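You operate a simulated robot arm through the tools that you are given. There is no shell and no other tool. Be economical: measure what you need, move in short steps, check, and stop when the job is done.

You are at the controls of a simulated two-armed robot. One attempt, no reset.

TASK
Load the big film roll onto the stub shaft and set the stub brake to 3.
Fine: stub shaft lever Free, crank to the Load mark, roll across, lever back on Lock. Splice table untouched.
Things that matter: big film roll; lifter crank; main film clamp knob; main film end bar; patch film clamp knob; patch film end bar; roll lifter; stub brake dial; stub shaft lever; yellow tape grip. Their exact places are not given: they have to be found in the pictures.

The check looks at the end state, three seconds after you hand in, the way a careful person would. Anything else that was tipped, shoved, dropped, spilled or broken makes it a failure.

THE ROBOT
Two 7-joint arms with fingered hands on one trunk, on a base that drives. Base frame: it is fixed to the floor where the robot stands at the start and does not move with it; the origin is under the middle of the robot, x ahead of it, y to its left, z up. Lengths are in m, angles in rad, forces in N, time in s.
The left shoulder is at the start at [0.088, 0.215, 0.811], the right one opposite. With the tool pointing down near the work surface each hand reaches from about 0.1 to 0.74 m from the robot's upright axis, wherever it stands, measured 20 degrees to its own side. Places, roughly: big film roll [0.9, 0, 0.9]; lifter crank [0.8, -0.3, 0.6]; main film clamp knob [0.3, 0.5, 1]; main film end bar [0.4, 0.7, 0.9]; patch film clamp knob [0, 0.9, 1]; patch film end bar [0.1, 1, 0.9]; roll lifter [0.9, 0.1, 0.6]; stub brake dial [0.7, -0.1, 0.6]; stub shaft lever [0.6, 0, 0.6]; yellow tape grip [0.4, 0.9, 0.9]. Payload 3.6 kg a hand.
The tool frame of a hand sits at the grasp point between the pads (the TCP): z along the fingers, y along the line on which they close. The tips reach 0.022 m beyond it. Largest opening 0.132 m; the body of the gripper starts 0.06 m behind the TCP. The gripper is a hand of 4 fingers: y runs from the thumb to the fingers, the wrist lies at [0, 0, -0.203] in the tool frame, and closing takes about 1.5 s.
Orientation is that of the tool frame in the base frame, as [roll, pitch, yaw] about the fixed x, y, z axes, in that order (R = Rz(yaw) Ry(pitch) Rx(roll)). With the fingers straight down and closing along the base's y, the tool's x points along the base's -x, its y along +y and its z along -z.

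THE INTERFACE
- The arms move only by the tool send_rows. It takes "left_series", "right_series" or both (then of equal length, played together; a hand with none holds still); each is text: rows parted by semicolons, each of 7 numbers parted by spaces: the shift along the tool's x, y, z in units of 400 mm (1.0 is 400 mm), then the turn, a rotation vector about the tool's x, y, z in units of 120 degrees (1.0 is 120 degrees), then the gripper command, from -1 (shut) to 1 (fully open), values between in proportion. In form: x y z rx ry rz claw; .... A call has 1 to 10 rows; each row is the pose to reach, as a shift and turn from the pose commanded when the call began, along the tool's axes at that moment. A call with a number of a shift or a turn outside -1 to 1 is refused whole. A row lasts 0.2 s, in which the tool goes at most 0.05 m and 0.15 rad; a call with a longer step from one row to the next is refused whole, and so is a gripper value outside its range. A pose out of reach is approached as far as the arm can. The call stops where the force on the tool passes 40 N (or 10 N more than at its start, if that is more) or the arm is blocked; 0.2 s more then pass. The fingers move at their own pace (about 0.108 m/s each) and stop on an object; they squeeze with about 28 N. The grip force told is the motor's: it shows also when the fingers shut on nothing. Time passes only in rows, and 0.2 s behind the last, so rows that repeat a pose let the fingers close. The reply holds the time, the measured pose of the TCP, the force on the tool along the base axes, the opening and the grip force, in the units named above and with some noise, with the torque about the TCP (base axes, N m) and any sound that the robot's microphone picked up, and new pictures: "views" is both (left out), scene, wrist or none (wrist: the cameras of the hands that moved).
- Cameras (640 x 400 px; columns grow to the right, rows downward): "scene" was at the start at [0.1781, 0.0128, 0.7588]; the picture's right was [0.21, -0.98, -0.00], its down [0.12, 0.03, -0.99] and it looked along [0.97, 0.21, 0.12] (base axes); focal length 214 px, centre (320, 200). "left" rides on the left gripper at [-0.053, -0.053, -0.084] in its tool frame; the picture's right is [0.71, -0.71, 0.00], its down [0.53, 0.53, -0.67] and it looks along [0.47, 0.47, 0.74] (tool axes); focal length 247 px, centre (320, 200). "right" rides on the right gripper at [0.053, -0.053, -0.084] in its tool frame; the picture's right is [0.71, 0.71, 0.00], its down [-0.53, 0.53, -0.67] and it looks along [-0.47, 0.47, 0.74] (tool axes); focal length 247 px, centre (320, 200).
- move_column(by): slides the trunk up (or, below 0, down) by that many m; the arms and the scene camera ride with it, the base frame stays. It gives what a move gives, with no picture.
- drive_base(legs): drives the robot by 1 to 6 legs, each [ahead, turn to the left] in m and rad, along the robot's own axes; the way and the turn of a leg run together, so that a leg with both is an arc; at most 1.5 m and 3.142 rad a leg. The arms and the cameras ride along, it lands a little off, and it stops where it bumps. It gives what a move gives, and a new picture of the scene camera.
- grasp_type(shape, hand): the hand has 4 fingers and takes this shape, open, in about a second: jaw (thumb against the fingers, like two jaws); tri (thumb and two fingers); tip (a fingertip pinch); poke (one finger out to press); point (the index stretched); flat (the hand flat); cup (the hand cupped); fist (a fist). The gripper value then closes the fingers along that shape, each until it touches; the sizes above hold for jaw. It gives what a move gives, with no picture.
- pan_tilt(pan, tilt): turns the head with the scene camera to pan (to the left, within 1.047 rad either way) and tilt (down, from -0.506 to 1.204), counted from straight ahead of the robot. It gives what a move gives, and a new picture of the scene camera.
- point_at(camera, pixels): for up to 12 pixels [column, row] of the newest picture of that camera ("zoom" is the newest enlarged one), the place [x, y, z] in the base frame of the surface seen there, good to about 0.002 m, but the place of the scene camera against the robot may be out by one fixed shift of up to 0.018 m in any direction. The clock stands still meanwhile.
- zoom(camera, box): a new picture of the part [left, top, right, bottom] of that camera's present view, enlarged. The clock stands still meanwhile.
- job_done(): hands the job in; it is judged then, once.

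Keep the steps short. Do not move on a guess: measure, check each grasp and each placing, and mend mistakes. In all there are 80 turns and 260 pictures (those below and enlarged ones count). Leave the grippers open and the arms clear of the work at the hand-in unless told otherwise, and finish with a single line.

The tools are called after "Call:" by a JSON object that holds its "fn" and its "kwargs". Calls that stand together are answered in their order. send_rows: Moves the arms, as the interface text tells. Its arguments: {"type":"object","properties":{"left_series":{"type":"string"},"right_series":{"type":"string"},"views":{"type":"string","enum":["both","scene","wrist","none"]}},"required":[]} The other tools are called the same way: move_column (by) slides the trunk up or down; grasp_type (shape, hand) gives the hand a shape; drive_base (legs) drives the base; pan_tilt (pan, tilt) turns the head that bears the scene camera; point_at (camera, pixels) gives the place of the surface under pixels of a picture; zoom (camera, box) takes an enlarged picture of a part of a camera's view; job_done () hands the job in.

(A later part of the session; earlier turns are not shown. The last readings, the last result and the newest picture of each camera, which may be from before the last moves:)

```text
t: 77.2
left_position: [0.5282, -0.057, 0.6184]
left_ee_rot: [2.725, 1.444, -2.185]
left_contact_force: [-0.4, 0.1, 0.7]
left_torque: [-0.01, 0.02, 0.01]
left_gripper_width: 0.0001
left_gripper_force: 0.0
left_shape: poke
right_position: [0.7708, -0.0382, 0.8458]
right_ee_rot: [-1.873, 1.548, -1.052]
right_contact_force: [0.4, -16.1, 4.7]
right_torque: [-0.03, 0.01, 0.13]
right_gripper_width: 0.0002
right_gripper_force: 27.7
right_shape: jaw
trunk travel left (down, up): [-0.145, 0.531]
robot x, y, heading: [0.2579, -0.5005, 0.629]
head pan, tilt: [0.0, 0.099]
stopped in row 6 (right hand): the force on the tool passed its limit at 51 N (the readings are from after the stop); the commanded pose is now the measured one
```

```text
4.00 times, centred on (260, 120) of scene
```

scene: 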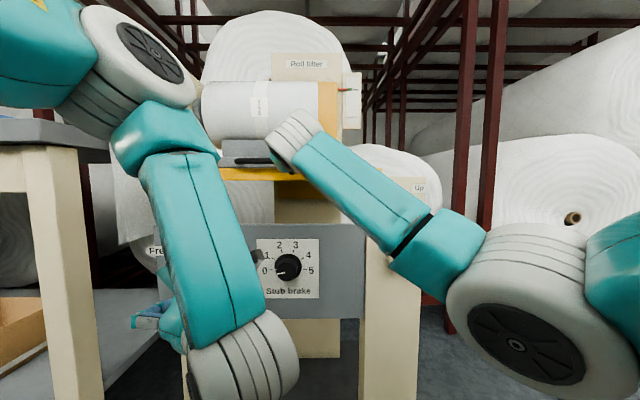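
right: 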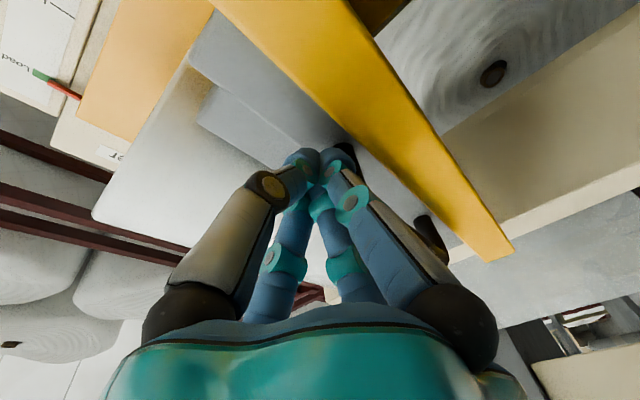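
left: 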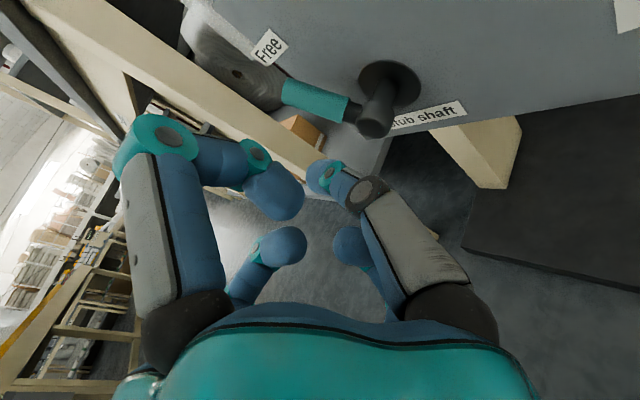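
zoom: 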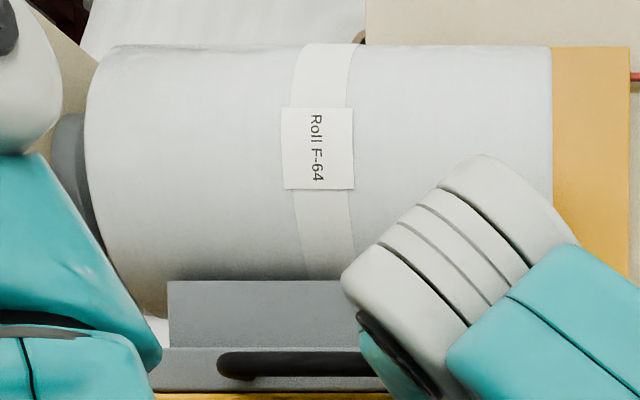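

A hard stop at 51 N on the bar shows the carriage has seated fully. I'll withdraw the right hand to the right and back, then look at the lever with the left camera.

Call:
{"fn": "send_rows", "kwargs": {"left_series": "0 0 0 0 0 0 1;0 0 0 0 0 0 1;0 0 0 0 0 0 1;0 0 0 0 0 0 1;0 0 0 0 0 0 1;0 0 0 0 0 0 1;0 0 0 0 0 0 1;0 0 0 0 0 0 1", "right_series": "-0.01 -0.04 -0.02 0 0 0 -1;-0.02 -0.06 -0.1 0 0 0 -1;-0.02 -0.08 -0.2 0.02 0 0 -1;-0.02 -0.11 -0.3 0.04 0 0 -1;-0.02 -0.14 -0.38 0.06 0 0 -1;-0.02 -0.17 -0.46 0.085 0 0 -1;-0.02 -0.207 -0.533 0.085 0 0 0;-0.02 -0.207 -0.533 0.085 0 0 1", "views": "both"}}

Call:
{"fn": "zoom", "kwargs": {"camera": "scene", "box": [180, 70, 404, 210]}}

```text
t: 79.0
left_position: [0.528, -0.0555, 0.6173]
left_ee_rot: [2.732, 1.443, -2.181]
left_contact_force: [-0.5, -0.5, -0.1]
left_torque: [0.0, 0.0, 0.0]
left_gripper_width: 0.0002
left_gripper_force: 0.1
left_shape: poke
right_position: [0.6839, -0.2498, 0.8558]
right_ee_rot: [-1.87, 1.542, -1.219]
right_contact_force: [-0.2, -0.2, -0.3]
right_torque: [-0.03, -0.01, 0.0]
right_gripper_width: 0.0771
right_gripper_force: 0.0
right_shape: jaw
trunk travel left (down, up): [-0.145, 0.531]
robot x, y, heading: [0.2586, -0.5027, 0.629]
head pan, tilt: [0.0, 0.099]
```

scene: 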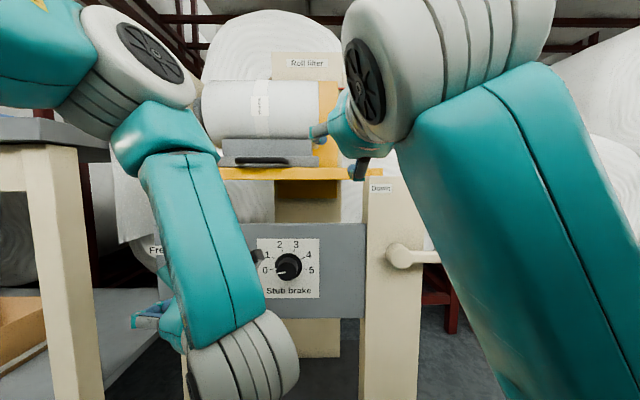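
right: 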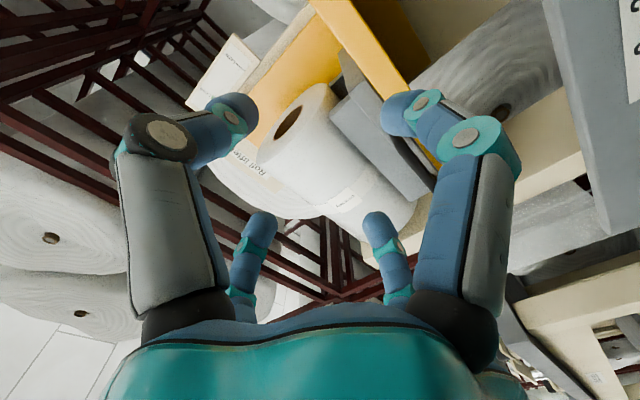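
left: 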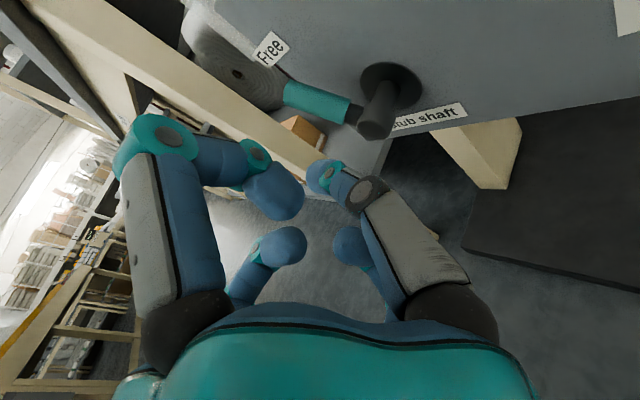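

```text
2.86 times, centred on (292, 140) of scene
```

zoom: 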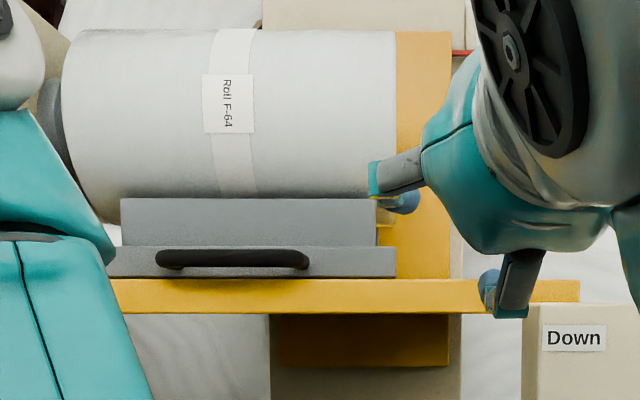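

The roll and carriage are fully left. Now I measure the lever at Free with the left camera.

Call:
{"fn": "point_at", "kwargs": {"camera": "left", "pixels": [[289, 93], [300, 97], [320, 102], [340, 108], [355, 115], [374, 130], [380, 105], [392, 75]]}}

```text
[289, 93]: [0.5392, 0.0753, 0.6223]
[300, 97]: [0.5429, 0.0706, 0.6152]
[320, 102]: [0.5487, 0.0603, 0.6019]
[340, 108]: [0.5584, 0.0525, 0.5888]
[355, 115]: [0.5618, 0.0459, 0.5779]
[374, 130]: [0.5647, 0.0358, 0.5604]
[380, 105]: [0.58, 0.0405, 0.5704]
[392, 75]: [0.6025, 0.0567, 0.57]
```

The lever tip is at u 0.262, z 0.622 and its pivot is about (0.315, 0.56). I'll switch the left hand to a closed jaw, pitched 45° down and square to the panel, and place it in front and to the left of the lever.

Call:
{"fn": "grasp_type", "kwargs": {"shape": "jaw", "hand": "left"}}

Call:
{"fn": "send_rows", "kwargs": {"left_series": "-0.0155 0.03 0.029 0.0416 0.0367 0.0168 0;-0.031 0.06 0.0585 0.083 0.0733 0.0336 -1;-0.0465 0.09 0.088 0.1247 0.11 0.0504 -1;-0.062 0.12 0.117 0.1663 0.1467 0.0673 -1;-0.0775 0.15 0.146 0.2079 0.1833 0.084 -1;-0.093 0.18 0.1755 0.2495 0.22 0.1009 -1;-0.1085 0.21 0.205 0.291 0.2566 0.1177 -1;-0.124 0.24 0.234 0.3326 0.2933 0.1345 -1", "views": "both"}}

```text
t: 79.9
left_position: [0.5287, -0.0555, 0.617]
left_ee_rot: [2.731, 1.442, -2.179]
left_contact_force: [-0.4, -0.7, -0.4]
left_torque: [-0.02, -0.01, -0.02]
left_gripper_width: 0.1318
left_gripper_force: 0.0
left_shape: jaw
right_position: [0.6846, -0.2498, 0.8553]
right_ee_rot: [-1.86, 1.543, -1.21]
right_contact_force: [-0.8, 0.3, -0.6]
right_torque: [0.04, 0.05, -0.01]
right_gripper_width: 0.1318
right_gripper_force: 0.1
right_shape: jaw
trunk travel left (down, up): [-0.145, 0.531]
robot x, y, heading: [0.2549, -0.5053, 0.628]
head pan, tilt: [0.0, 0.099]
```

```text
t: 81.7
left_position: [0.4556, 0.0611, 0.6601]
left_ee_rot: [-3.141, 0.79, -2.513]
left_contact_force: [0.2, -0.2, 0.1]
left_torque: [0.02, 0.0, 0.02]
left_gripper_width: 0.0001
left_gripper_force: 28.2
left_shape: jaw
right_position: [0.6845, -0.2483, 0.855]
right_ee_rot: [-1.861, 1.542, -1.211]
right_contact_force: [-0.5, 0.3, 0.4]
right_torque: [0.0, 0.02, 0.0]
right_gripper_width: 0.132
right_gripper_force: 0.1
right_shape: jaw
trunk travel left (down, up): [-0.145, 0.531]
robot x, y, heading: [0.2551, -0.5001, 0.628]
head pan, tilt: [0.0, 0.099]
```

scene: 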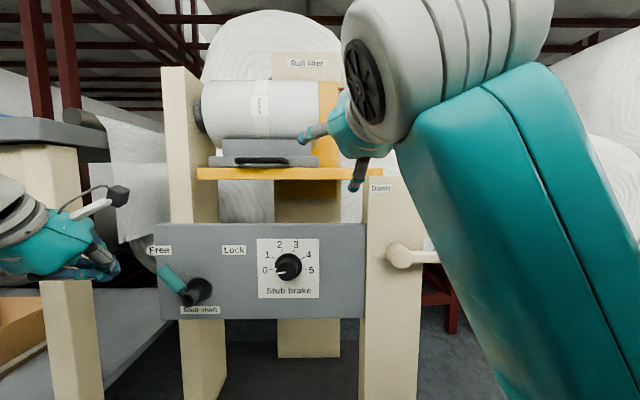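
left: 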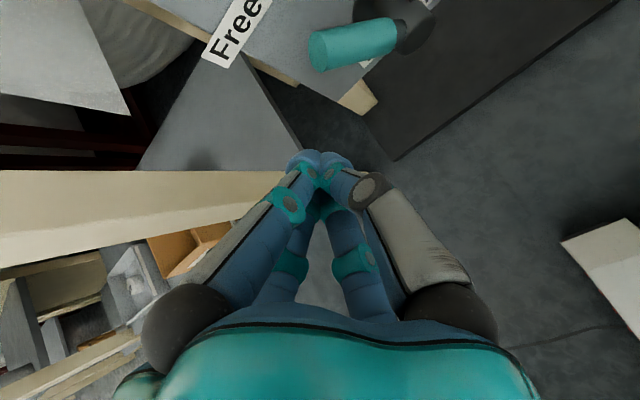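

Reached precisely, with a clear view. I'll move in to lever depth on its left side.

Call:
{"fn": "send_rows", "kwargs": {"left_series": "-0.002 0 0.09 0 0 0 -1;-0.004 0 0.18 0 0 0 -1;-0.005 0 0.253 0 0 0 -1", "views": "both"}}

```text
t: 82.5
left_position: [0.5148, 0.1046, 0.5902]
left_ee_rot: [3.141, 0.789, -2.507]
left_contact_force: [-0.4, 0.5, -0.2]
left_torque: [0.02, -0.04, 0.01]
left_gripper_width: 0.0001
left_gripper_force: 28.5
left_shape: jaw
right_position: [0.685, -0.2483, 0.8548]
right_ee_rot: [-1.873, 1.541, -1.222]
right_contact_force: [-0.5, 0.3, 0.1]
right_torque: [0.02, 0.01, 0.0]
right_gripper_width: 0.1318
right_gripper_force: 0.0
right_shape: jaw
trunk travel left (down, up): [-0.145, 0.531]
robot x, y, heading: [0.2535, -0.5016, 0.621]
head pan, tilt: [0.0, 0.099]
```

scene: 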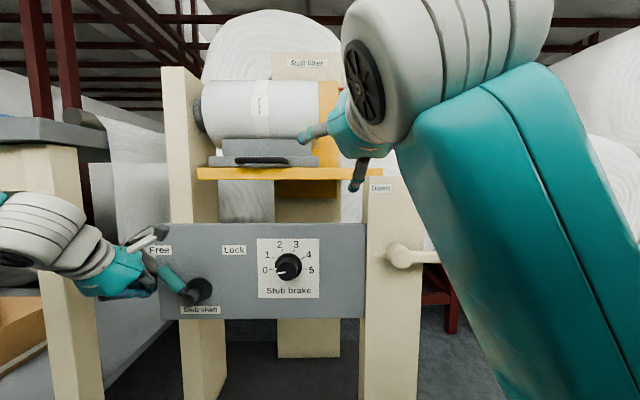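
left: 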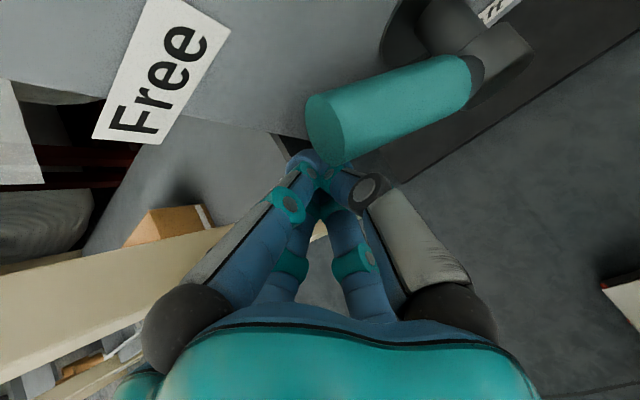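

The fingertips are left of and just below the lever end. Now I push it over to Lock along an arc.

Call:
{"fn": "send_rows", "kwargs": {"left_series": "-0.004 -0.045 -0.004 0 0 0 -1;-0.009 -0.0875 -0.009 0 0 0 -1;-0.035 -0.125 -0.035 0 0 0 -1;-0.062 -0.165 -0.062 0 0 0 -1;-0.075 -0.195 -0.075 0 0 0 -1;-0.08 -0.225 -0.08 0 0 0 -1;-0.072 -0.26 -0.072 0 0 0 -1;-0.057 -0.3 -0.057 0 0 0 -1;-0.035 -0.35 -0.035 0 0 0 -1", "views": "both"}}

Call:
{"fn": "zoom", "kwargs": {"camera": "scene", "box": [130, 220, 290, 320]}}

```text
t: 84.3
left_position: [0.5801, 0.0231, 0.63]
left_ee_rot: [3.113, 0.801, -2.503]
left_contact_force: [-3.7, 5.7, 5.8]
left_torque: [0.13, 0.01, 0.03]
left_gripper_width: 0.0
left_gripper_force: 28.2
left_shape: jaw
right_position: [0.6841, -0.2481, 0.8565]
right_ee_rot: [-1.852, 1.544, -1.203]
right_contact_force: [0.4, 0.5, 0.1]
right_torque: [0.0, 0.01, 0.02]
right_gripper_width: 0.132
right_gripper_force: 0.0
right_shape: jaw
trunk travel left (down, up): [-0.145, 0.531]
robot x, y, heading: [0.2573, -0.5008, 0.627]
head pan, tilt: [0.0, 0.099]
stopped in row 8 (left hand): the force on the tool passed its limit at 51 N (the readings are from after the stop); the commanded pose is now the measured one
```

scene: 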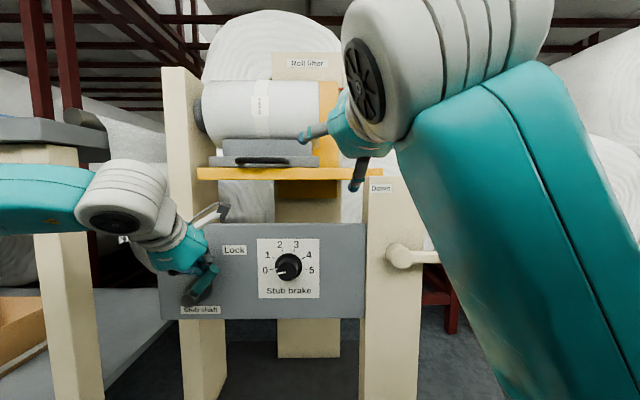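
left: 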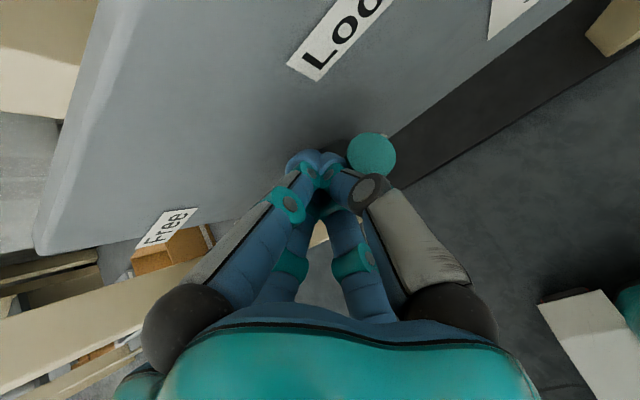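

```text
4.00 times, centred on (210, 270) of scene
```

zoom: 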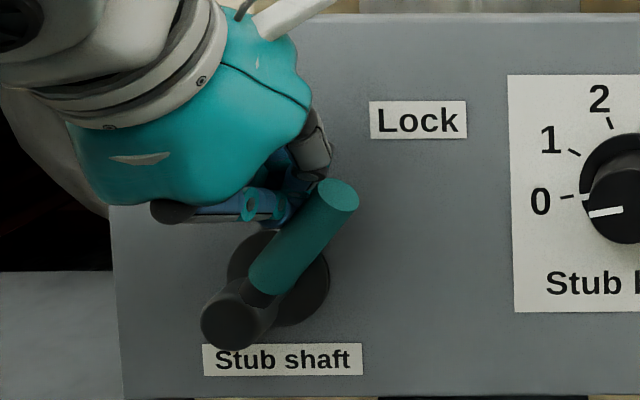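

The lever is back at Lock (39° as at the start, hard stop reached). I'll withdraw the left hand up and back, then raise the trunk 0.1 for the dial work with the right hand.

Call:
{"fn": "send_rows", "kwargs": {"left_series": "-0.01 0.02 -0.03 0 0 0 -1;-0.02 0.03 -0.12 0 0 0 -1;-0.02 0.06 -0.22 0 0 0 -1;-0.02 0.1 -0.32 0 0 0 -1;-0.02 0.15 -0.4 0 0 0 -1", "views": "none"}}

Call:
{"fn": "move_column", "kwargs": {"by": 0.1}}

Call:
{"fn": "send_rows", "kwargs": {"right_series": "0.1 0 0 0 0 -0.06 1;0.2 0.01 0 0 0 -0.12 1;0.3 0.02 0 0 0 -0.18 1;0.4 0.04 0 0 0 -0.24 1;0.5 0.06 0 0 0 -0.3 1;0.6 0.08 0 0 0 -0.36 1;0.7 0.1 0 0 0 -0.42 1;0.78 0.12 0 0 0 -0.45 1", "views": "both"}}

```text
t: 85.5
left_position: [0.4844, -0.001, 0.7241]
left_ee_rot: [3.117, 0.796, -2.505]
left_contact_force: [0.2, 0.0, -0.8]
left_torque: [-0.01, -0.03, 0.01]
left_gripper_width: 0.0
left_gripper_force: 28.2
left_shape: jaw
left hand out of reach, approached as far as the arm can: row 5
right_position: [0.6846, -0.2492, 0.8566]
right_ee_rot: [-1.859, 1.543, -1.208]
right_contact_force: [-0.1, -0.2, -0.3]
right_torque: [0.02, -0.02, 0.0]
right_gripper_width: 0.1319
right_gripper_force: 0.1
right_shape: jaw
trunk travel left (down, up): [-0.145, 0.531]
robot x, y, heading: [0.2562, -0.5008, 0.628]
head pan, tilt: [0.0, 0.099]
```

```text
t: 86.8
left_position: [0.4863, -0.0016, 0.8237]
left_ee_rot: [3.116, 0.796, -2.505]
left_contact_force: [-0.3, 0.3, 0.5]
left_torque: [0.02, -0.02, 0.01]
left_gripper_width: 0.0
left_gripper_force: 28.2
left_shape: jaw
right_position: [0.6866, -0.249, 0.956]
right_ee_rot: [-1.742, 1.541, -1.095]
right_contact_force: [0.0, -1.0, -0.6]
right_torque: [0.0, -0.03, 0.01]
right_gripper_width: 0.1319
right_gripper_force: 0.1
right_shape: jaw
trunk travel left (down, up): [-0.245, 0.431]
robot x, y, heading: [0.2529, -0.5023, 0.629]
head pan, tilt: [0.0, 0.099]
```

```text
t: 88.6
left_position: [0.4859, -0.0015, 0.8238]
left_ee_rot: [3.115, 0.796, -2.502]
left_contact_force: [0.6, -0.8, -0.3]
left_torque: [-0.01, 0.01, 0.0]
left_gripper_width: 0.0
left_gripper_force: 27.8
left_shape: jaw
right_position: [0.6572, -0.2195, 0.6454]
right_ee_rot: [-1.58, 0.602, -0.923]
right_contact_force: [0.1, -0.1, 0.0]
right_torque: [0.04, 0.0, 0.01]
right_gripper_width: 0.1318
right_gripper_force: 0.1
right_shape: jaw
trunk travel left (down, up): [-0.245, 0.431]
robot x, y, heading: [0.2548, -0.4978, 0.623]
head pan, tilt: [0.0, 0.099]
```

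scene: 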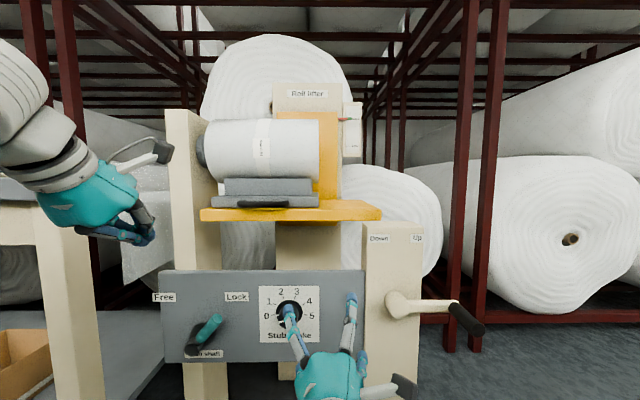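
right: 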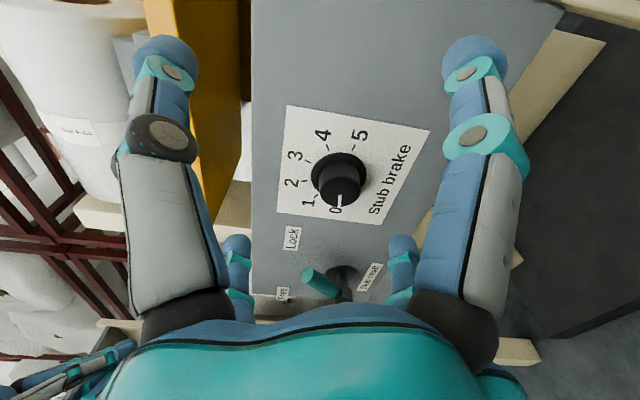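

The lever is confirmed at Lock and the carriage is seated. The right hand faces the dial, so I'll measure the knob.

Call:
{"fn": "zoom", "kwargs": {"camera": "right", "box": [276, 100, 436, 220]}}

Call:
{"fn": "point_at", "kwargs": {"camera": "right", "pixels": [[341, 185], [335, 180], [345, 195], [339, 165], [318, 175], [390, 130], [362, 175]]}}

```text
3.33 times, centred on (356, 160) of right
```

zoom: 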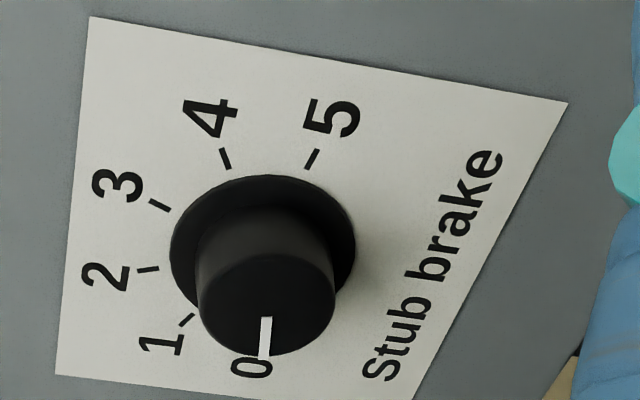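

```text
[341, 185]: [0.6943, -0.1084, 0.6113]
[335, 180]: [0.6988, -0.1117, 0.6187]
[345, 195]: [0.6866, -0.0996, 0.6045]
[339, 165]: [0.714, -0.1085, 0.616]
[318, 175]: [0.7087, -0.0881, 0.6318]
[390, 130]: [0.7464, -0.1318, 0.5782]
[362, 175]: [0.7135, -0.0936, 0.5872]
```

The knob cap centre is at about u 0.495, z 0.610, n -0.492. I'll align, move in, and close gently around the knob.

Call:
{"fn": "send_rows", "kwargs": {"right_series": "-0.05 0.09 0 0 0 0 1;-0.099 0.175 0 0 0 0 1;-0.099 0.175 0.12 0 0 0 1;-0.099 0.175 0.231 0 0 0 1;-0.099 0.175 0.231 0 0 0 0;-0.099 0.175 0.231 0 0 0 -1;-0.099 0.175 0.231 0 0 0 -1;-0.099 0.175 0.231 0 0 0 -1;-0.099 0.175 0.231 0 0 0 -1;-0.099 0.175 0.231 0 0 0 -1", "views": "both"}}

```text
t: 89.6
left_position: [0.4857, -0.0026, 0.8256]
left_ee_rot: [3.116, 0.799, -2.505]
left_contact_force: [-0.3, -0.2, 0.6]
left_torque: [-0.04, 0.04, -0.02]
left_gripper_width: 0.0
left_gripper_force: 27.5
left_shape: jaw
right_position: [0.7232, -0.1636, 0.5734]
right_ee_rot: [-1.58, 0.499, -0.984]
right_contact_force: [-19.7, -33.7, 1.8]
right_torque: [1.74, -0.81, 2.86]
right_gripper_width: 0.1318
right_gripper_force: 0.1
right_shape: jaw
trunk travel left (down, up): [-0.245, 0.431]
robot x, y, heading: [0.2525, -0.5013, 0.632]
head pan, tilt: [0.0, 0.099]
stopped in row 4 (right hand): the force on the tool passed its limit at 81 N (the readings are from after the stop); the commanded pose is now the measured one
```

scene: 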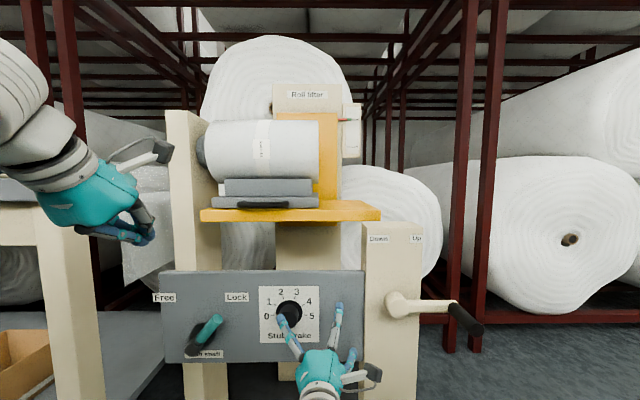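
right: 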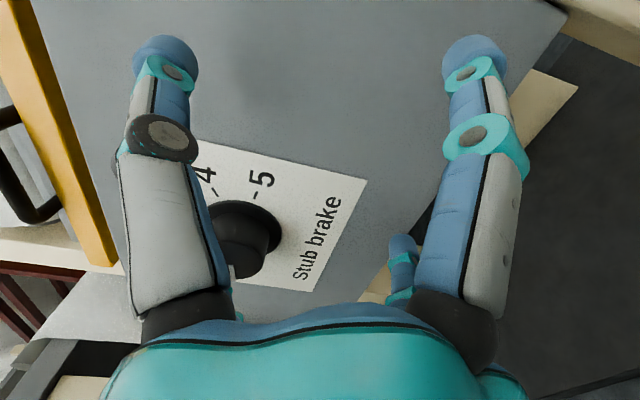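

The forward step ran before the sideways shift had settled, and a finger struck the knob. I'll back straight off and check the dial.

Call:
{"fn": "send_rows", "kwargs": {"right_series": "0 0 -0.08 0 0 0 1;0 0 -0.16 0 0 0 1;0 0 -0.22 0 0 0 1;0 0 -0.22 0 0 0 1", "views": "both"}}

Call:
{"fn": "zoom", "kwargs": {"camera": "scene", "box": [240, 270, 336, 350]}}

```text
t: 90.6
left_position: [0.4869, -0.0021, 0.8239]
left_ee_rot: [3.115, 0.796, -2.506]
left_contact_force: [0.3, 0.3, -0.8]
left_torque: [-0.02, -0.02, 0.01]
left_gripper_width: 0.0001
left_gripper_force: 28.0
left_shape: jaw
right_position: [0.6532, -0.2119, 0.5736]
right_ee_rot: [-1.58, 0.497, -0.984]
right_contact_force: [0.4, 0.6, -0.7]
right_torque: [-0.02, -0.03, 0.02]
right_gripper_width: 0.1319
right_gripper_force: 0.0
right_shape: jaw
trunk travel left (down, up): [-0.245, 0.431]
robot x, y, heading: [0.2545, -0.5008, 0.627]
head pan, tilt: [0.0, 0.099]
```

scene: 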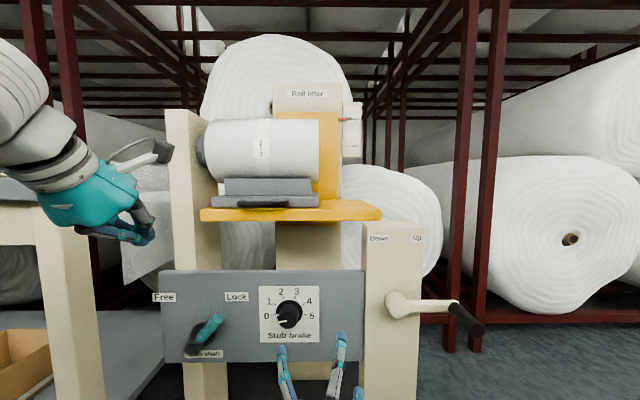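
right: 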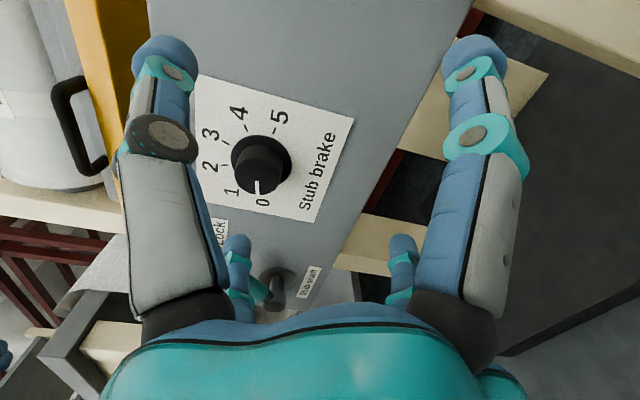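

```text
5.00 times, centred on (288, 310) of scene
```

zoom: 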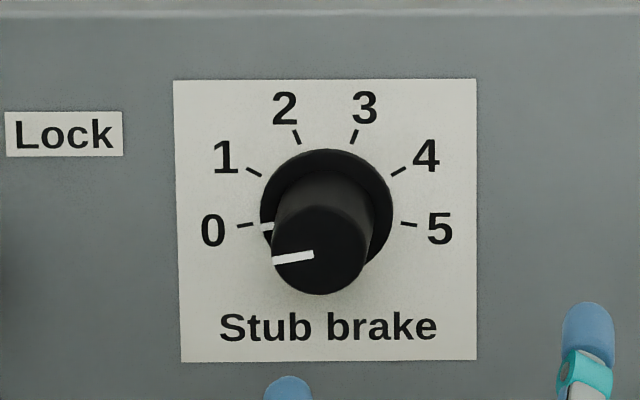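

The dial is untouched at 0. I'll move only sideways this time (6.5 cm left, 3.6 cm up) and verify before going in.

Call:
{"fn": "send_rows", "kwargs": {"right_series": "-0.05 0 0 -0.004 -0.007 0 1;-0.1 0 0 -0.008 -0.015 0 1;-0.15 0 0 -0.012 -0.022 0 1;-0.186 0 0 -0.012 -0.022 0 1;-0.186 0 0 -0.012 -0.022 0 1", "views": "wrist"}}

```text
t: 92.0
left_position: [0.4857, -0.0015, 0.825]
left_ee_rot: [3.116, 0.796, -2.503]
left_contact_force: [0.2, 0.7, 0.1]
left_torque: [0.03, 0.0, -0.01]
left_gripper_width: 0.0003
left_gripper_force: 28.1
left_shape: jaw
right_position: [0.6607, -0.1954, 0.5739]
right_ee_rot: [-1.579, 0.387, -0.968]
right_contact_force: [0.7, -0.3, -0.2]
right_torque: [0.0, 0.02, -0.02]
right_gripper_width: 0.1319
right_gripper_force: 0.0
right_shape: jaw
trunk travel left (down, up): [-0.245, 0.431]
robot x, y, heading: [0.2542, -0.4943, 0.63]
head pan, tilt: [0.0, 0.099]
stopped in row 5 (right hand): the arm was blocked; the commanded pose is now the measured one
```

right: 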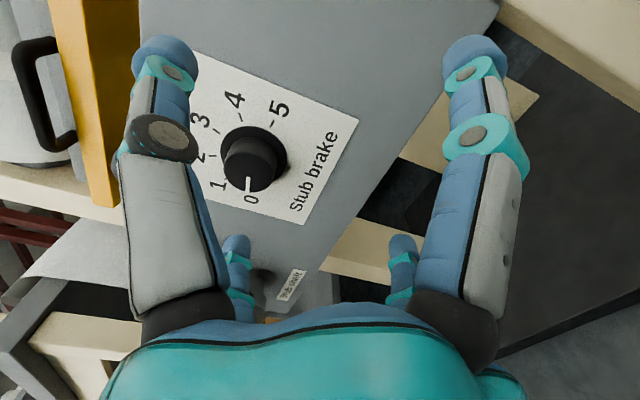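

The right arm can't go further left at this height, so I'll use the left hand for the dial. The right hand moves right and back while the left comes in front of the dial, square and rolled to -57°.

Call:
{"fn": "send_rows", "kwargs": {"left_series": "0.0336 -0.045 0.0336 0.0186 -0.0343 -0.0449 -1;0.0672 -0.09 0.0672 0.0372 -0.0685 -0.0899 -1;0.1008 -0.135 0.1008 0.0558 -0.1028 -0.1348 -1;0.1344 -0.18 0.1344 0.0744 -0.1371 -0.1798 -1;0.168 -0.225 0.168 0.093 -0.1714 -0.2247 -1;0.2016 -0.27 0.2016 0.1116 -0.2056 -0.2696 -1;0.2352 -0.315 0.2352 0.1302 -0.2399 -0.3146 -0.5;0.2688 -0.36 0.2688 0.1488 -0.2742 -0.3595 0;0.3024 -0.405 0.3024 0.1674 -0.3084 -0.4045 0.5;0.336 -0.45 0.336 0.186 -0.3427 -0.4494 1", "right_series": "0.06 0 -0.05 0 0 0 1;0.14 0 -0.1 0 0 0 1;0.22 0 -0.1 0 0 0 1;0.3 0 -0.1 0 0 0 1;0.36 0 -0.1 0 0 0 1;0.4 0 -0.1 0 0 0 1;0.4 0 -0.1 0 0 0 1;0.4 0 -0.1 0 0 0 1;0.4 0 -0.1 0 0 0 1;0.4 0 -0.1 0 0 0 1", "views": "both"}}

```text
t: 94.2
left_position: [0.5947, -0.1383, 0.6339]
left_ee_rot: [-1.555, 0.593, -0.907]
left_contact_force: [-0.1, 0.5, -0.7]
left_torque: [0.01, 0.03, -0.03]
left_gripper_width: 0.1318
left_gripper_force: 0.0
left_shape: jaw
left hand out of reach, approached as far as the arm can: row 3, 4, 5, 6, 7
right_position: [0.7102, -0.3398, 0.5136]
right_ee_rot: [-1.582, 0.39, -0.969]
right_contact_force: [-0.4, -0.6, -0.4]
right_torque: [-0.01, 0.02, -0.04]
right_gripper_width: 0.1321
right_gripper_force: 0.1
right_shape: jaw
trunk travel left (down, up): [-0.245, 0.431]
robot x, y, heading: [0.2572, -0.4997, 0.633]
head pan, tilt: [0.0, 0.099]
```

scene: 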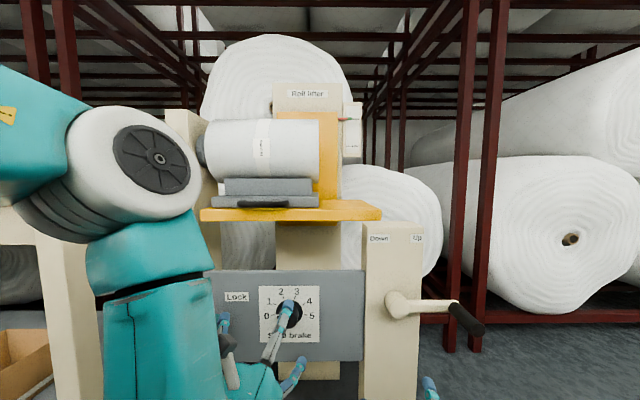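
right: 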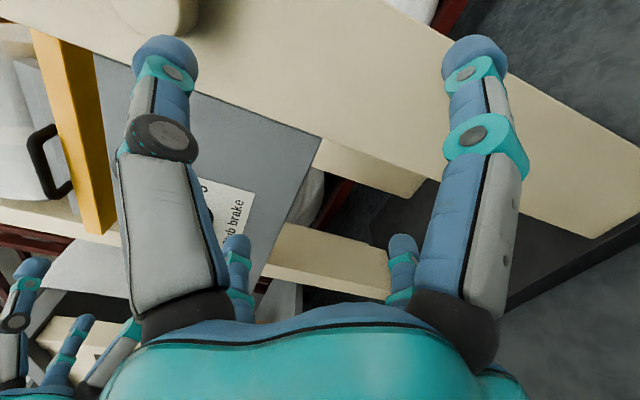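
left: 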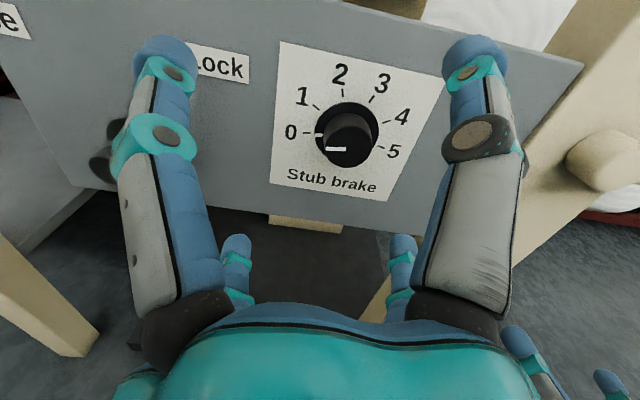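

The left hand is in place, square and in front of the dial. I'll measure the knob with the left camera.

Call:
{"fn": "zoom", "kwargs": {"camera": "left", "box": [268, 80, 428, 180]}}

Call:
{"fn": "point_at", "kwargs": {"camera": "left", "pixels": [[348, 142], [348, 147], [340, 143], [356, 143], [320, 132], [377, 130], [365, 160]]}}

```text
4.00 times, centred on (348, 130) of left
```

zoom: 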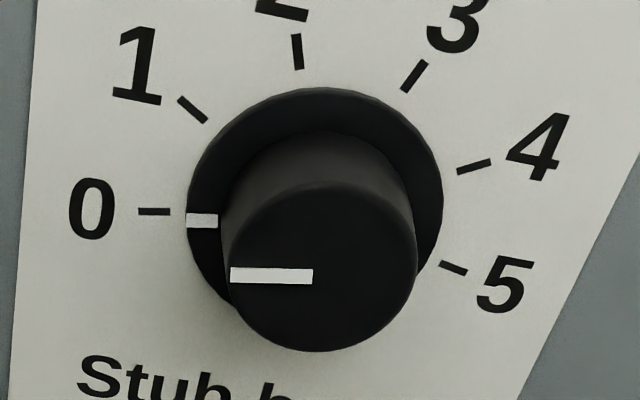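

```text
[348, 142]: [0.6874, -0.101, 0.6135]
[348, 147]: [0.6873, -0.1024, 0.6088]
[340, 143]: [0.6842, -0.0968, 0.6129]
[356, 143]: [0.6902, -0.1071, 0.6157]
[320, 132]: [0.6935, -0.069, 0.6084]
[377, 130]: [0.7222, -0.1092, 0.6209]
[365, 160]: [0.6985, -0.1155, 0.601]
```

Both cameras agree: knob centre u 0.4925, z 0.609, cap n -0.490. I'll shift sideways and partly forward, staying clear of the knob, and verify.

Call:
{"fn": "send_rows", "kwargs": {"left_series": "0.05 0.008 0 0 0 0 1;0.095 0.015 0 0 0 0 1;0.095 0.015 0 0 0 0 1;0.095 0.015 0.05 0 0 0 1;0.095 0.015 0.1 0 0 0 1;0.095 0.015 0.1 0 0 0 1", "views": "wrist"}}

```text
t: 95.6
left_position: [0.646, -0.137, 0.6081]
left_ee_rot: [-1.561, 0.596, -0.908]
left_contact_force: [-0.2, 0.1, 0.0]
left_torque: [-0.02, 0.01, -0.02]
left_gripper_width: 0.1316
left_gripper_force: 0.1
left_shape: jaw
right_position: [0.711, -0.3402, 0.5151]
right_ee_rot: [-1.582, 0.393, -0.968]
right_contact_force: [-0.3, 0.9, -1.7]
right_torque: [-0.02, 0.01, -0.02]
right_gripper_width: 0.1321
right_gripper_force: 0.0
right_shape: jaw
trunk travel left (down, up): [-0.245, 0.431]
robot x, y, heading: [0.2553, -0.4983, 0.629]
head pan, tilt: [0.0, 0.099]
```

left: 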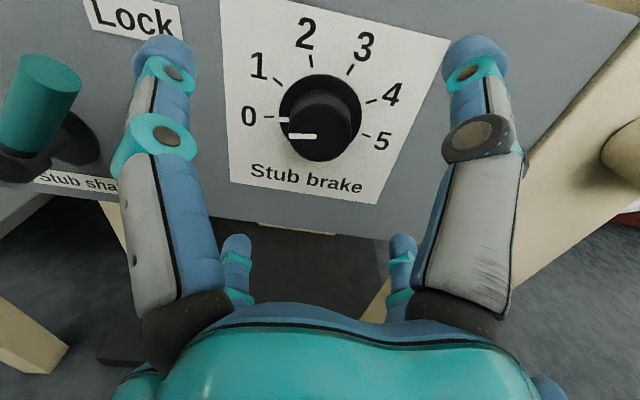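

It's exactly aligned (u 0.4956, z 0.608). I'll go forward 5 cm and close on the knob.

Call:
{"fn": "send_rows", "kwargs": {"left_series": "0 0 0.05 0 0 0 1;0 0 0.1 0 0 0 1;0 0.003 0.125 0 0 0 1;0 0.003 0.125 0 0 0 0;0 0.003 0.125 0 0 0 -1;0 0.003 0.125 0 0 0 -1;0 0.003 0.125 0 0 0 -1;0 0.003 0.125 0 0 0 -1;0 0.003 0.125 0 0 0 -1;0 0.003 0.125 0 0 0 -1", "views": "wrist"}}

```text
t: 97.8
left_position: [0.6862, -0.1103, 0.6103]
left_ee_rot: [-1.56, 0.595, -0.899]
left_contact_force: [1.9, 0.8, 7.6]
left_torque: [0.1, -0.06, 0.0]
left_gripper_width: 0.0321
left_gripper_force: 28.1
left_shape: jaw
left hand out of reach, approached as far as the arm can: row 3, 4, 5, 6, 7, 8, 9, 10
right_position: [0.7102, -0.3398, 0.5151]
right_ee_rot: [-1.58, 0.391, -0.966]
right_contact_force: [-0.4, 0.1, -0.3]
right_torque: [0.0, -0.01, -0.01]
right_gripper_width: 0.1319
right_gripper_force: 0.1
right_shape: jaw
trunk travel left (down, up): [-0.245, 0.431]
robot x, y, heading: [0.2535, -0.5013, 0.628]
head pan, tilt: [0.0, 0.099]
```

left: 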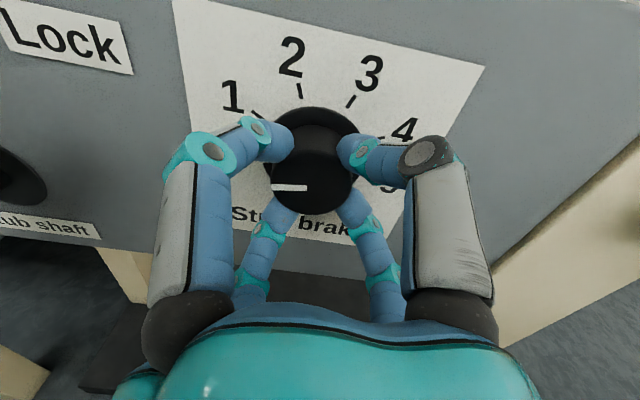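

The knob is held at its 32 mm diameter. The ticks are 40° apart, so 0→3 is 120° clockwise. I'll turn 84° first.

Call:
{"fn": "send_rows", "kwargs": {"left_series": "-0.004 0.004 0 0 0 0.07 -1;-0.008 0.008 0 0 0 0.14 -1;-0.008 0.008 0 0 0 0.21 -1;-0.008 0.008 0 0 0 0.28 -1;-0.008 0.008 0 0 0 0.35 -1;-0.008 0.008 0 0 0 0.42 -1;-0.008 0.008 0 0 0 0.49 -1;-0.008 0.008 0 0 0 0.56 -1;-0.008 0.008 0 0 0 0.63 -1;-0.008 0.008 0 0 0 0.7 -1", "views": "both"}}

```text
t: 100.0
left_position: [0.6845, -0.1073, 0.6062]
left_ee_rot: [1.578, 1.075, 2.24]
left_contact_force: [7.0, 4.6, -19.4]
left_torque: [-0.18, 0.16, -0.19]
left_gripper_width: 0.0315
left_gripper_force: 28.3
left_shape: jaw
left hand out of reach, approached as far as the arm can: row 2, 3, 4, 5, 6, 7, 8, 9, 10
right_position: [0.7113, -0.3395, 0.5138]
right_ee_rot: [-1.583, 0.391, -0.97]
right_contact_force: [-0.3, 1.0, -0.3]
right_torque: [0.01, -0.02, 0.01]
right_gripper_width: 0.1319
right_gripper_force: 0.1
right_shape: jaw
trunk travel left (down, up): [-0.245, 0.431]
robot x, y, heading: [0.2603, -0.5011, 0.627]
head pan, tilt: [0.0, 0.099]
```

scene: 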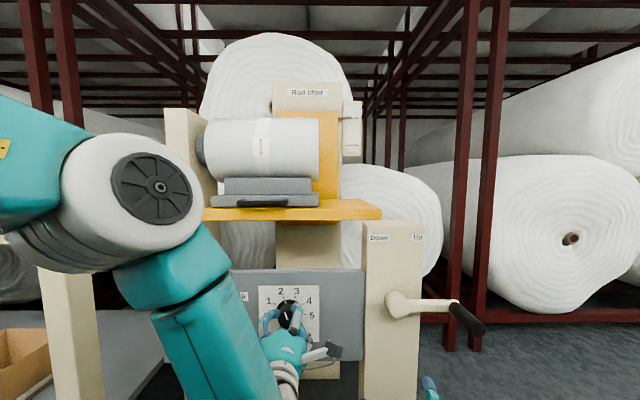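
left: 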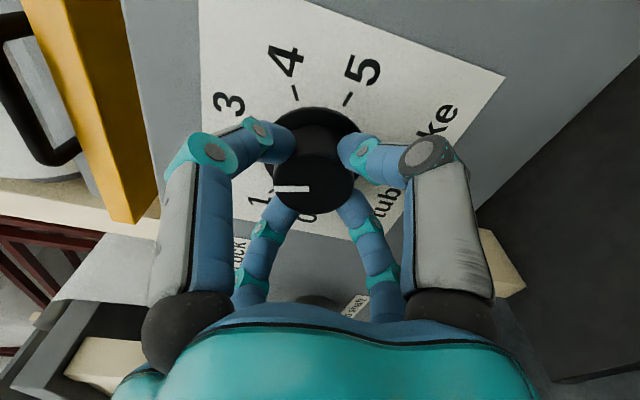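

No slip: the knob has turned 84°. Now the remaining 36°.

Call:
{"fn": "send_rows", "kwargs": {"left_series": "0 0 0 0 0 0.07 -1;0 0 0 0 0 0.14 -1;0 0 0 0 0 0.21 -1;0 0 0 0 0 0.27 -1;0 0 0 0 0 0.298 -1;0 0 0 0 0 0.298 -1", "views": "both"}}

Call:
{"fn": "zoom", "kwargs": {"camera": "left", "box": [220, 40, 420, 240]}}

Call:
{"fn": "zoom", "kwargs": {"camera": "scene", "box": [240, 270, 336, 350]}}

```text
t: 101.4
left_position: [0.6821, -0.1074, 0.6067]
left_ee_rot: [1.575, 0.456, 2.241]
left_contact_force: [-4.6, 19.5, -24.6]
left_torque: [-0.22, 0.27, 0.15]
left_gripper_width: 0.0312
left_gripper_force: 28.1
left_shape: jaw
right_position: [0.7102, -0.3394, 0.5127]
right_ee_rot: [-1.583, 0.391, -0.968]
right_contact_force: [0.2, 1.0, 0.6]
right_torque: [0.01, -0.01, 0.01]
right_gripper_width: 0.132
right_gripper_force: 0.0
right_shape: jaw
trunk travel left (down, up): [-0.245, 0.431]
robot x, y, heading: [0.2544, -0.5001, 0.631]
head pan, tilt: [0.0, 0.099]
```

scene: 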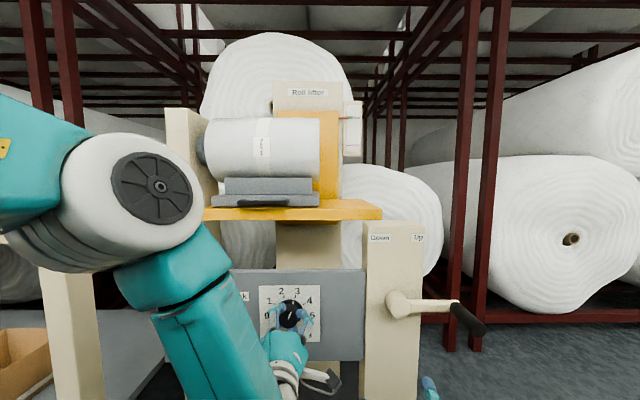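
left: 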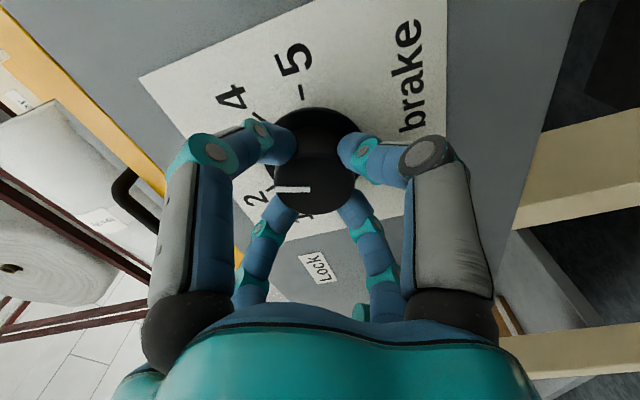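

```text
2.00 times, centred on (320, 140) of left
```

zoom: 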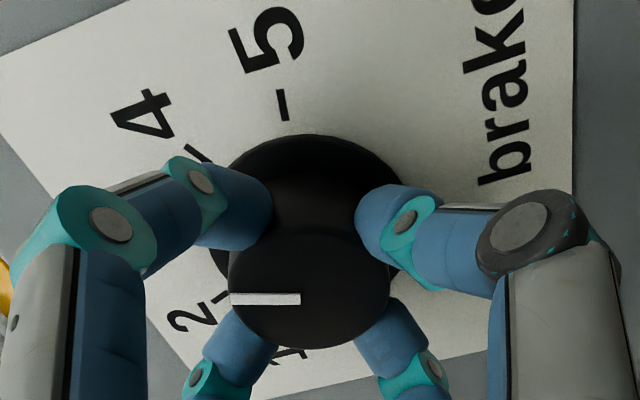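

```text
5.00 times, centred on (288, 310) of scene
```

zoom: 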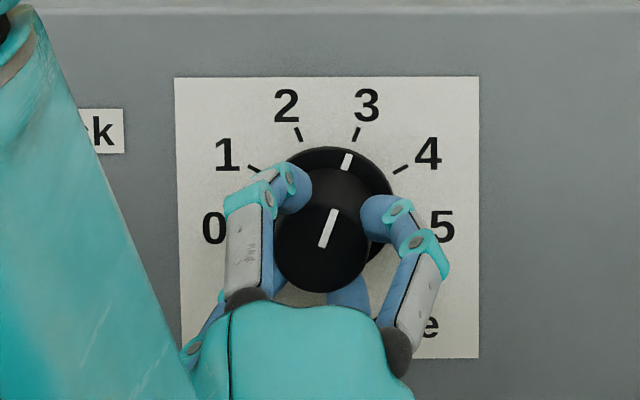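

The ring mark points straight at 3 (20.7° against the tick's 20.5°). I'll open and back off straight.

Call:
{"fn": "send_rows", "kwargs": {"left_series": "0 0 0 0 0 0 -0.6;0 0 0 0 0 0 0;0 0 0 0 0 0 0.6;0 0 0 0 0 0 1;0 0 0 0 0 0 1;0 0 -0.08 0 0 0 1;0 0 -0.16 0 0 0 1;0 0 -0.22 0 0 0 1", "views": "both"}}

Call:
{"fn": "zoom", "kwargs": {"camera": "scene", "box": [240, 270, 336, 350]}}

```text
t: 103.2
left_position: [0.6141, -0.1525, 0.6103]
left_ee_rot: [1.555, 0.455, 2.24]
left_contact_force: [-0.3, -0.3, 0.3]
left_torque: [-0.01, -0.01, 0.01]
left_gripper_width: 0.1319
left_gripper_force: 0.1
left_shape: jaw
right_position: [0.7103, -0.3399, 0.5145]
right_ee_rot: [-1.581, 0.392, -0.969]
right_contact_force: [-0.8, 0.2, 0.2]
right_torque: [0.01, 0.0, 0.02]
right_gripper_width: 0.1317
right_gripper_force: 0.0
right_shape: jaw
trunk travel left (down, up): [-0.245, 0.431]
robot x, y, heading: [0.2555, -0.501, 0.629]
head pan, tilt: [0.0, 0.099]
```

scene: 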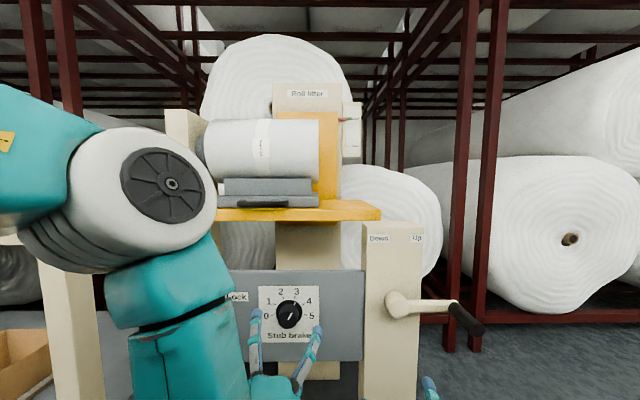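
left: 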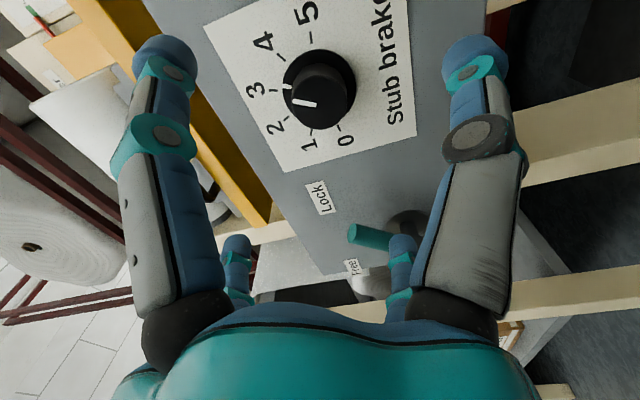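

```text
5.00 times, centred on (288, 310) of scene
```

zoom: 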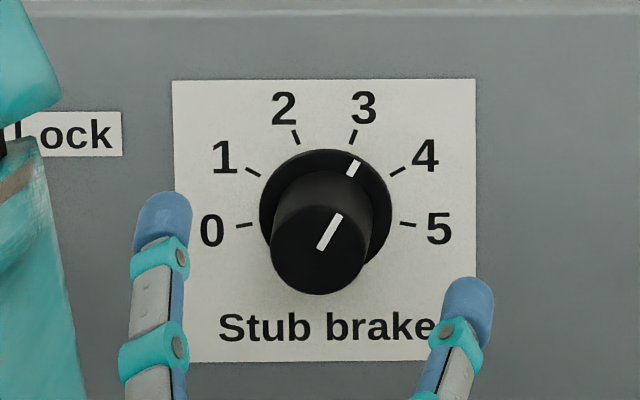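

On release the knob crept to about 30° (setting about 3.25). I'll regrip and turn it back 10°, keeping side forces small.

Call:
{"fn": "send_rows", "kwargs": {"left_series": "-0.0145 -0.0095 0 0 0 0 1;-0.0145 -0.0095 0.08 0 0 0 1;-0.0145 -0.0095 0.16 0 0 0 1;-0.0145 -0.0095 0.2075 0 0 0 1;-0.0145 -0.0095 0.2075 0 0 0 0;-0.0145 -0.0095 0.2075 0 0 0 -0.6;-0.0145 -0.0095 0.2075 0 0 0 -1;-0.0145 -0.0095 0.2075 0 0 0 -1;-0.0145 -0.0095 0.2075 0 0 0 -1;-0.0145 -0.0095 0.2075 0 0 0 -1", "views": "scene"}}

Call:
{"fn": "zoom", "kwargs": {"camera": "scene", "box": [240, 270, 336, 350]}}

```text
t: 105.4
left_position: [0.6846, -0.1165, 0.6098]
left_ee_rot: [1.56, 0.457, 2.221]
left_contact_force: [8.4, -2.5, 0.0]
left_torque: [-0.01, 0.06, -0.1]
left_gripper_width: 0.029
left_gripper_force: 27.6
left_shape: jaw
right_position: [0.7096, -0.3406, 0.5146]
right_ee_rot: [-1.58, 0.391, -0.969]
right_contact_force: [0.6, -0.4, 0.9]
right_torque: [-0.04, 0.0, 0.0]
right_gripper_width: 0.1319
right_gripper_force: 0.1
right_shape: jaw
trunk travel left (down, up): [-0.245, 0.431]
robot x, y, heading: [0.2582, -0.4977, 0.628]
head pan, tilt: [0.0, 0.099]
```

scene: 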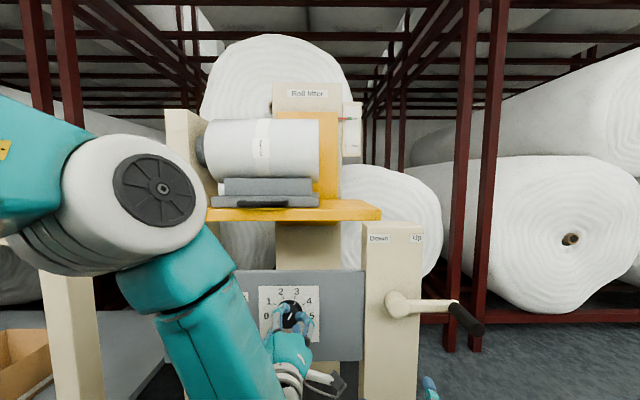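

```text
5.00 times, centred on (288, 310) of scene
```

zoom: 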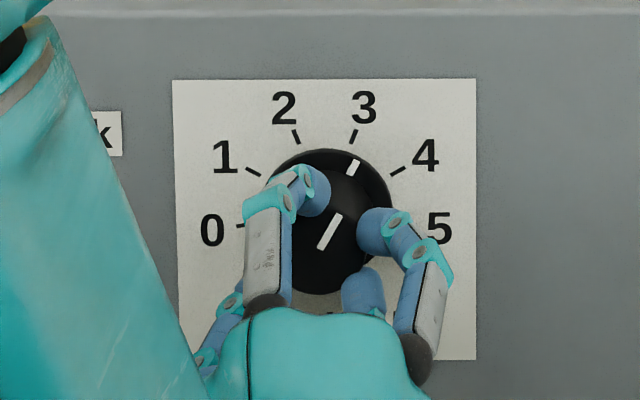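

It's held with the mark unchanged. I'll turn back 10°.

Call:
{"fn": "send_rows", "kwargs": {"left_series": "0 0 0 0 0 -0.045 -1;0 0 0 0 0 -0.085 -1;0 0 0 0 0 -0.085 -1;0 0 0 0 0 -0.085 -1", "views": "none"}}

Call:
{"fn": "zoom", "kwargs": {"camera": "scene", "box": [240, 270, 336, 350]}}

```text
t: 106.4
left_position: [0.684, -0.1173, 0.6119]
left_ee_rot: [1.555, 0.637, 2.216]
left_contact_force: [7.1, -1.8, 9.1]
left_torque: [0.14, -0.02, -0.03]
left_gripper_width: 0.0286
left_gripper_force: 28.5
left_shape: jaw
right_position: [0.7108, -0.3412, 0.5134]
right_ee_rot: [-1.581, 0.391, -0.967]
right_contact_force: [-0.1, -1.5, 0.1]
right_torque: [-0.01, 0.0, -0.01]
right_gripper_width: 0.1321
right_gripper_force: 0.1
right_shape: jaw
trunk travel left (down, up): [-0.245, 0.431]
robot x, y, heading: [0.2598, -0.5013, 0.629]
head pan, tilt: [0.0, 0.099]
```

```text
5.00 times, centred on (288, 310) of scene
5 turns are left
```

zoom: 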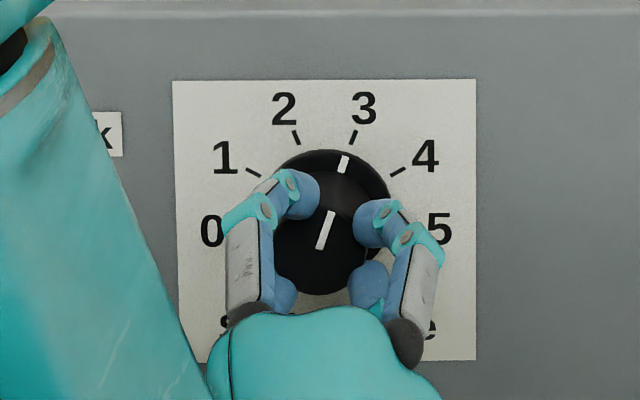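

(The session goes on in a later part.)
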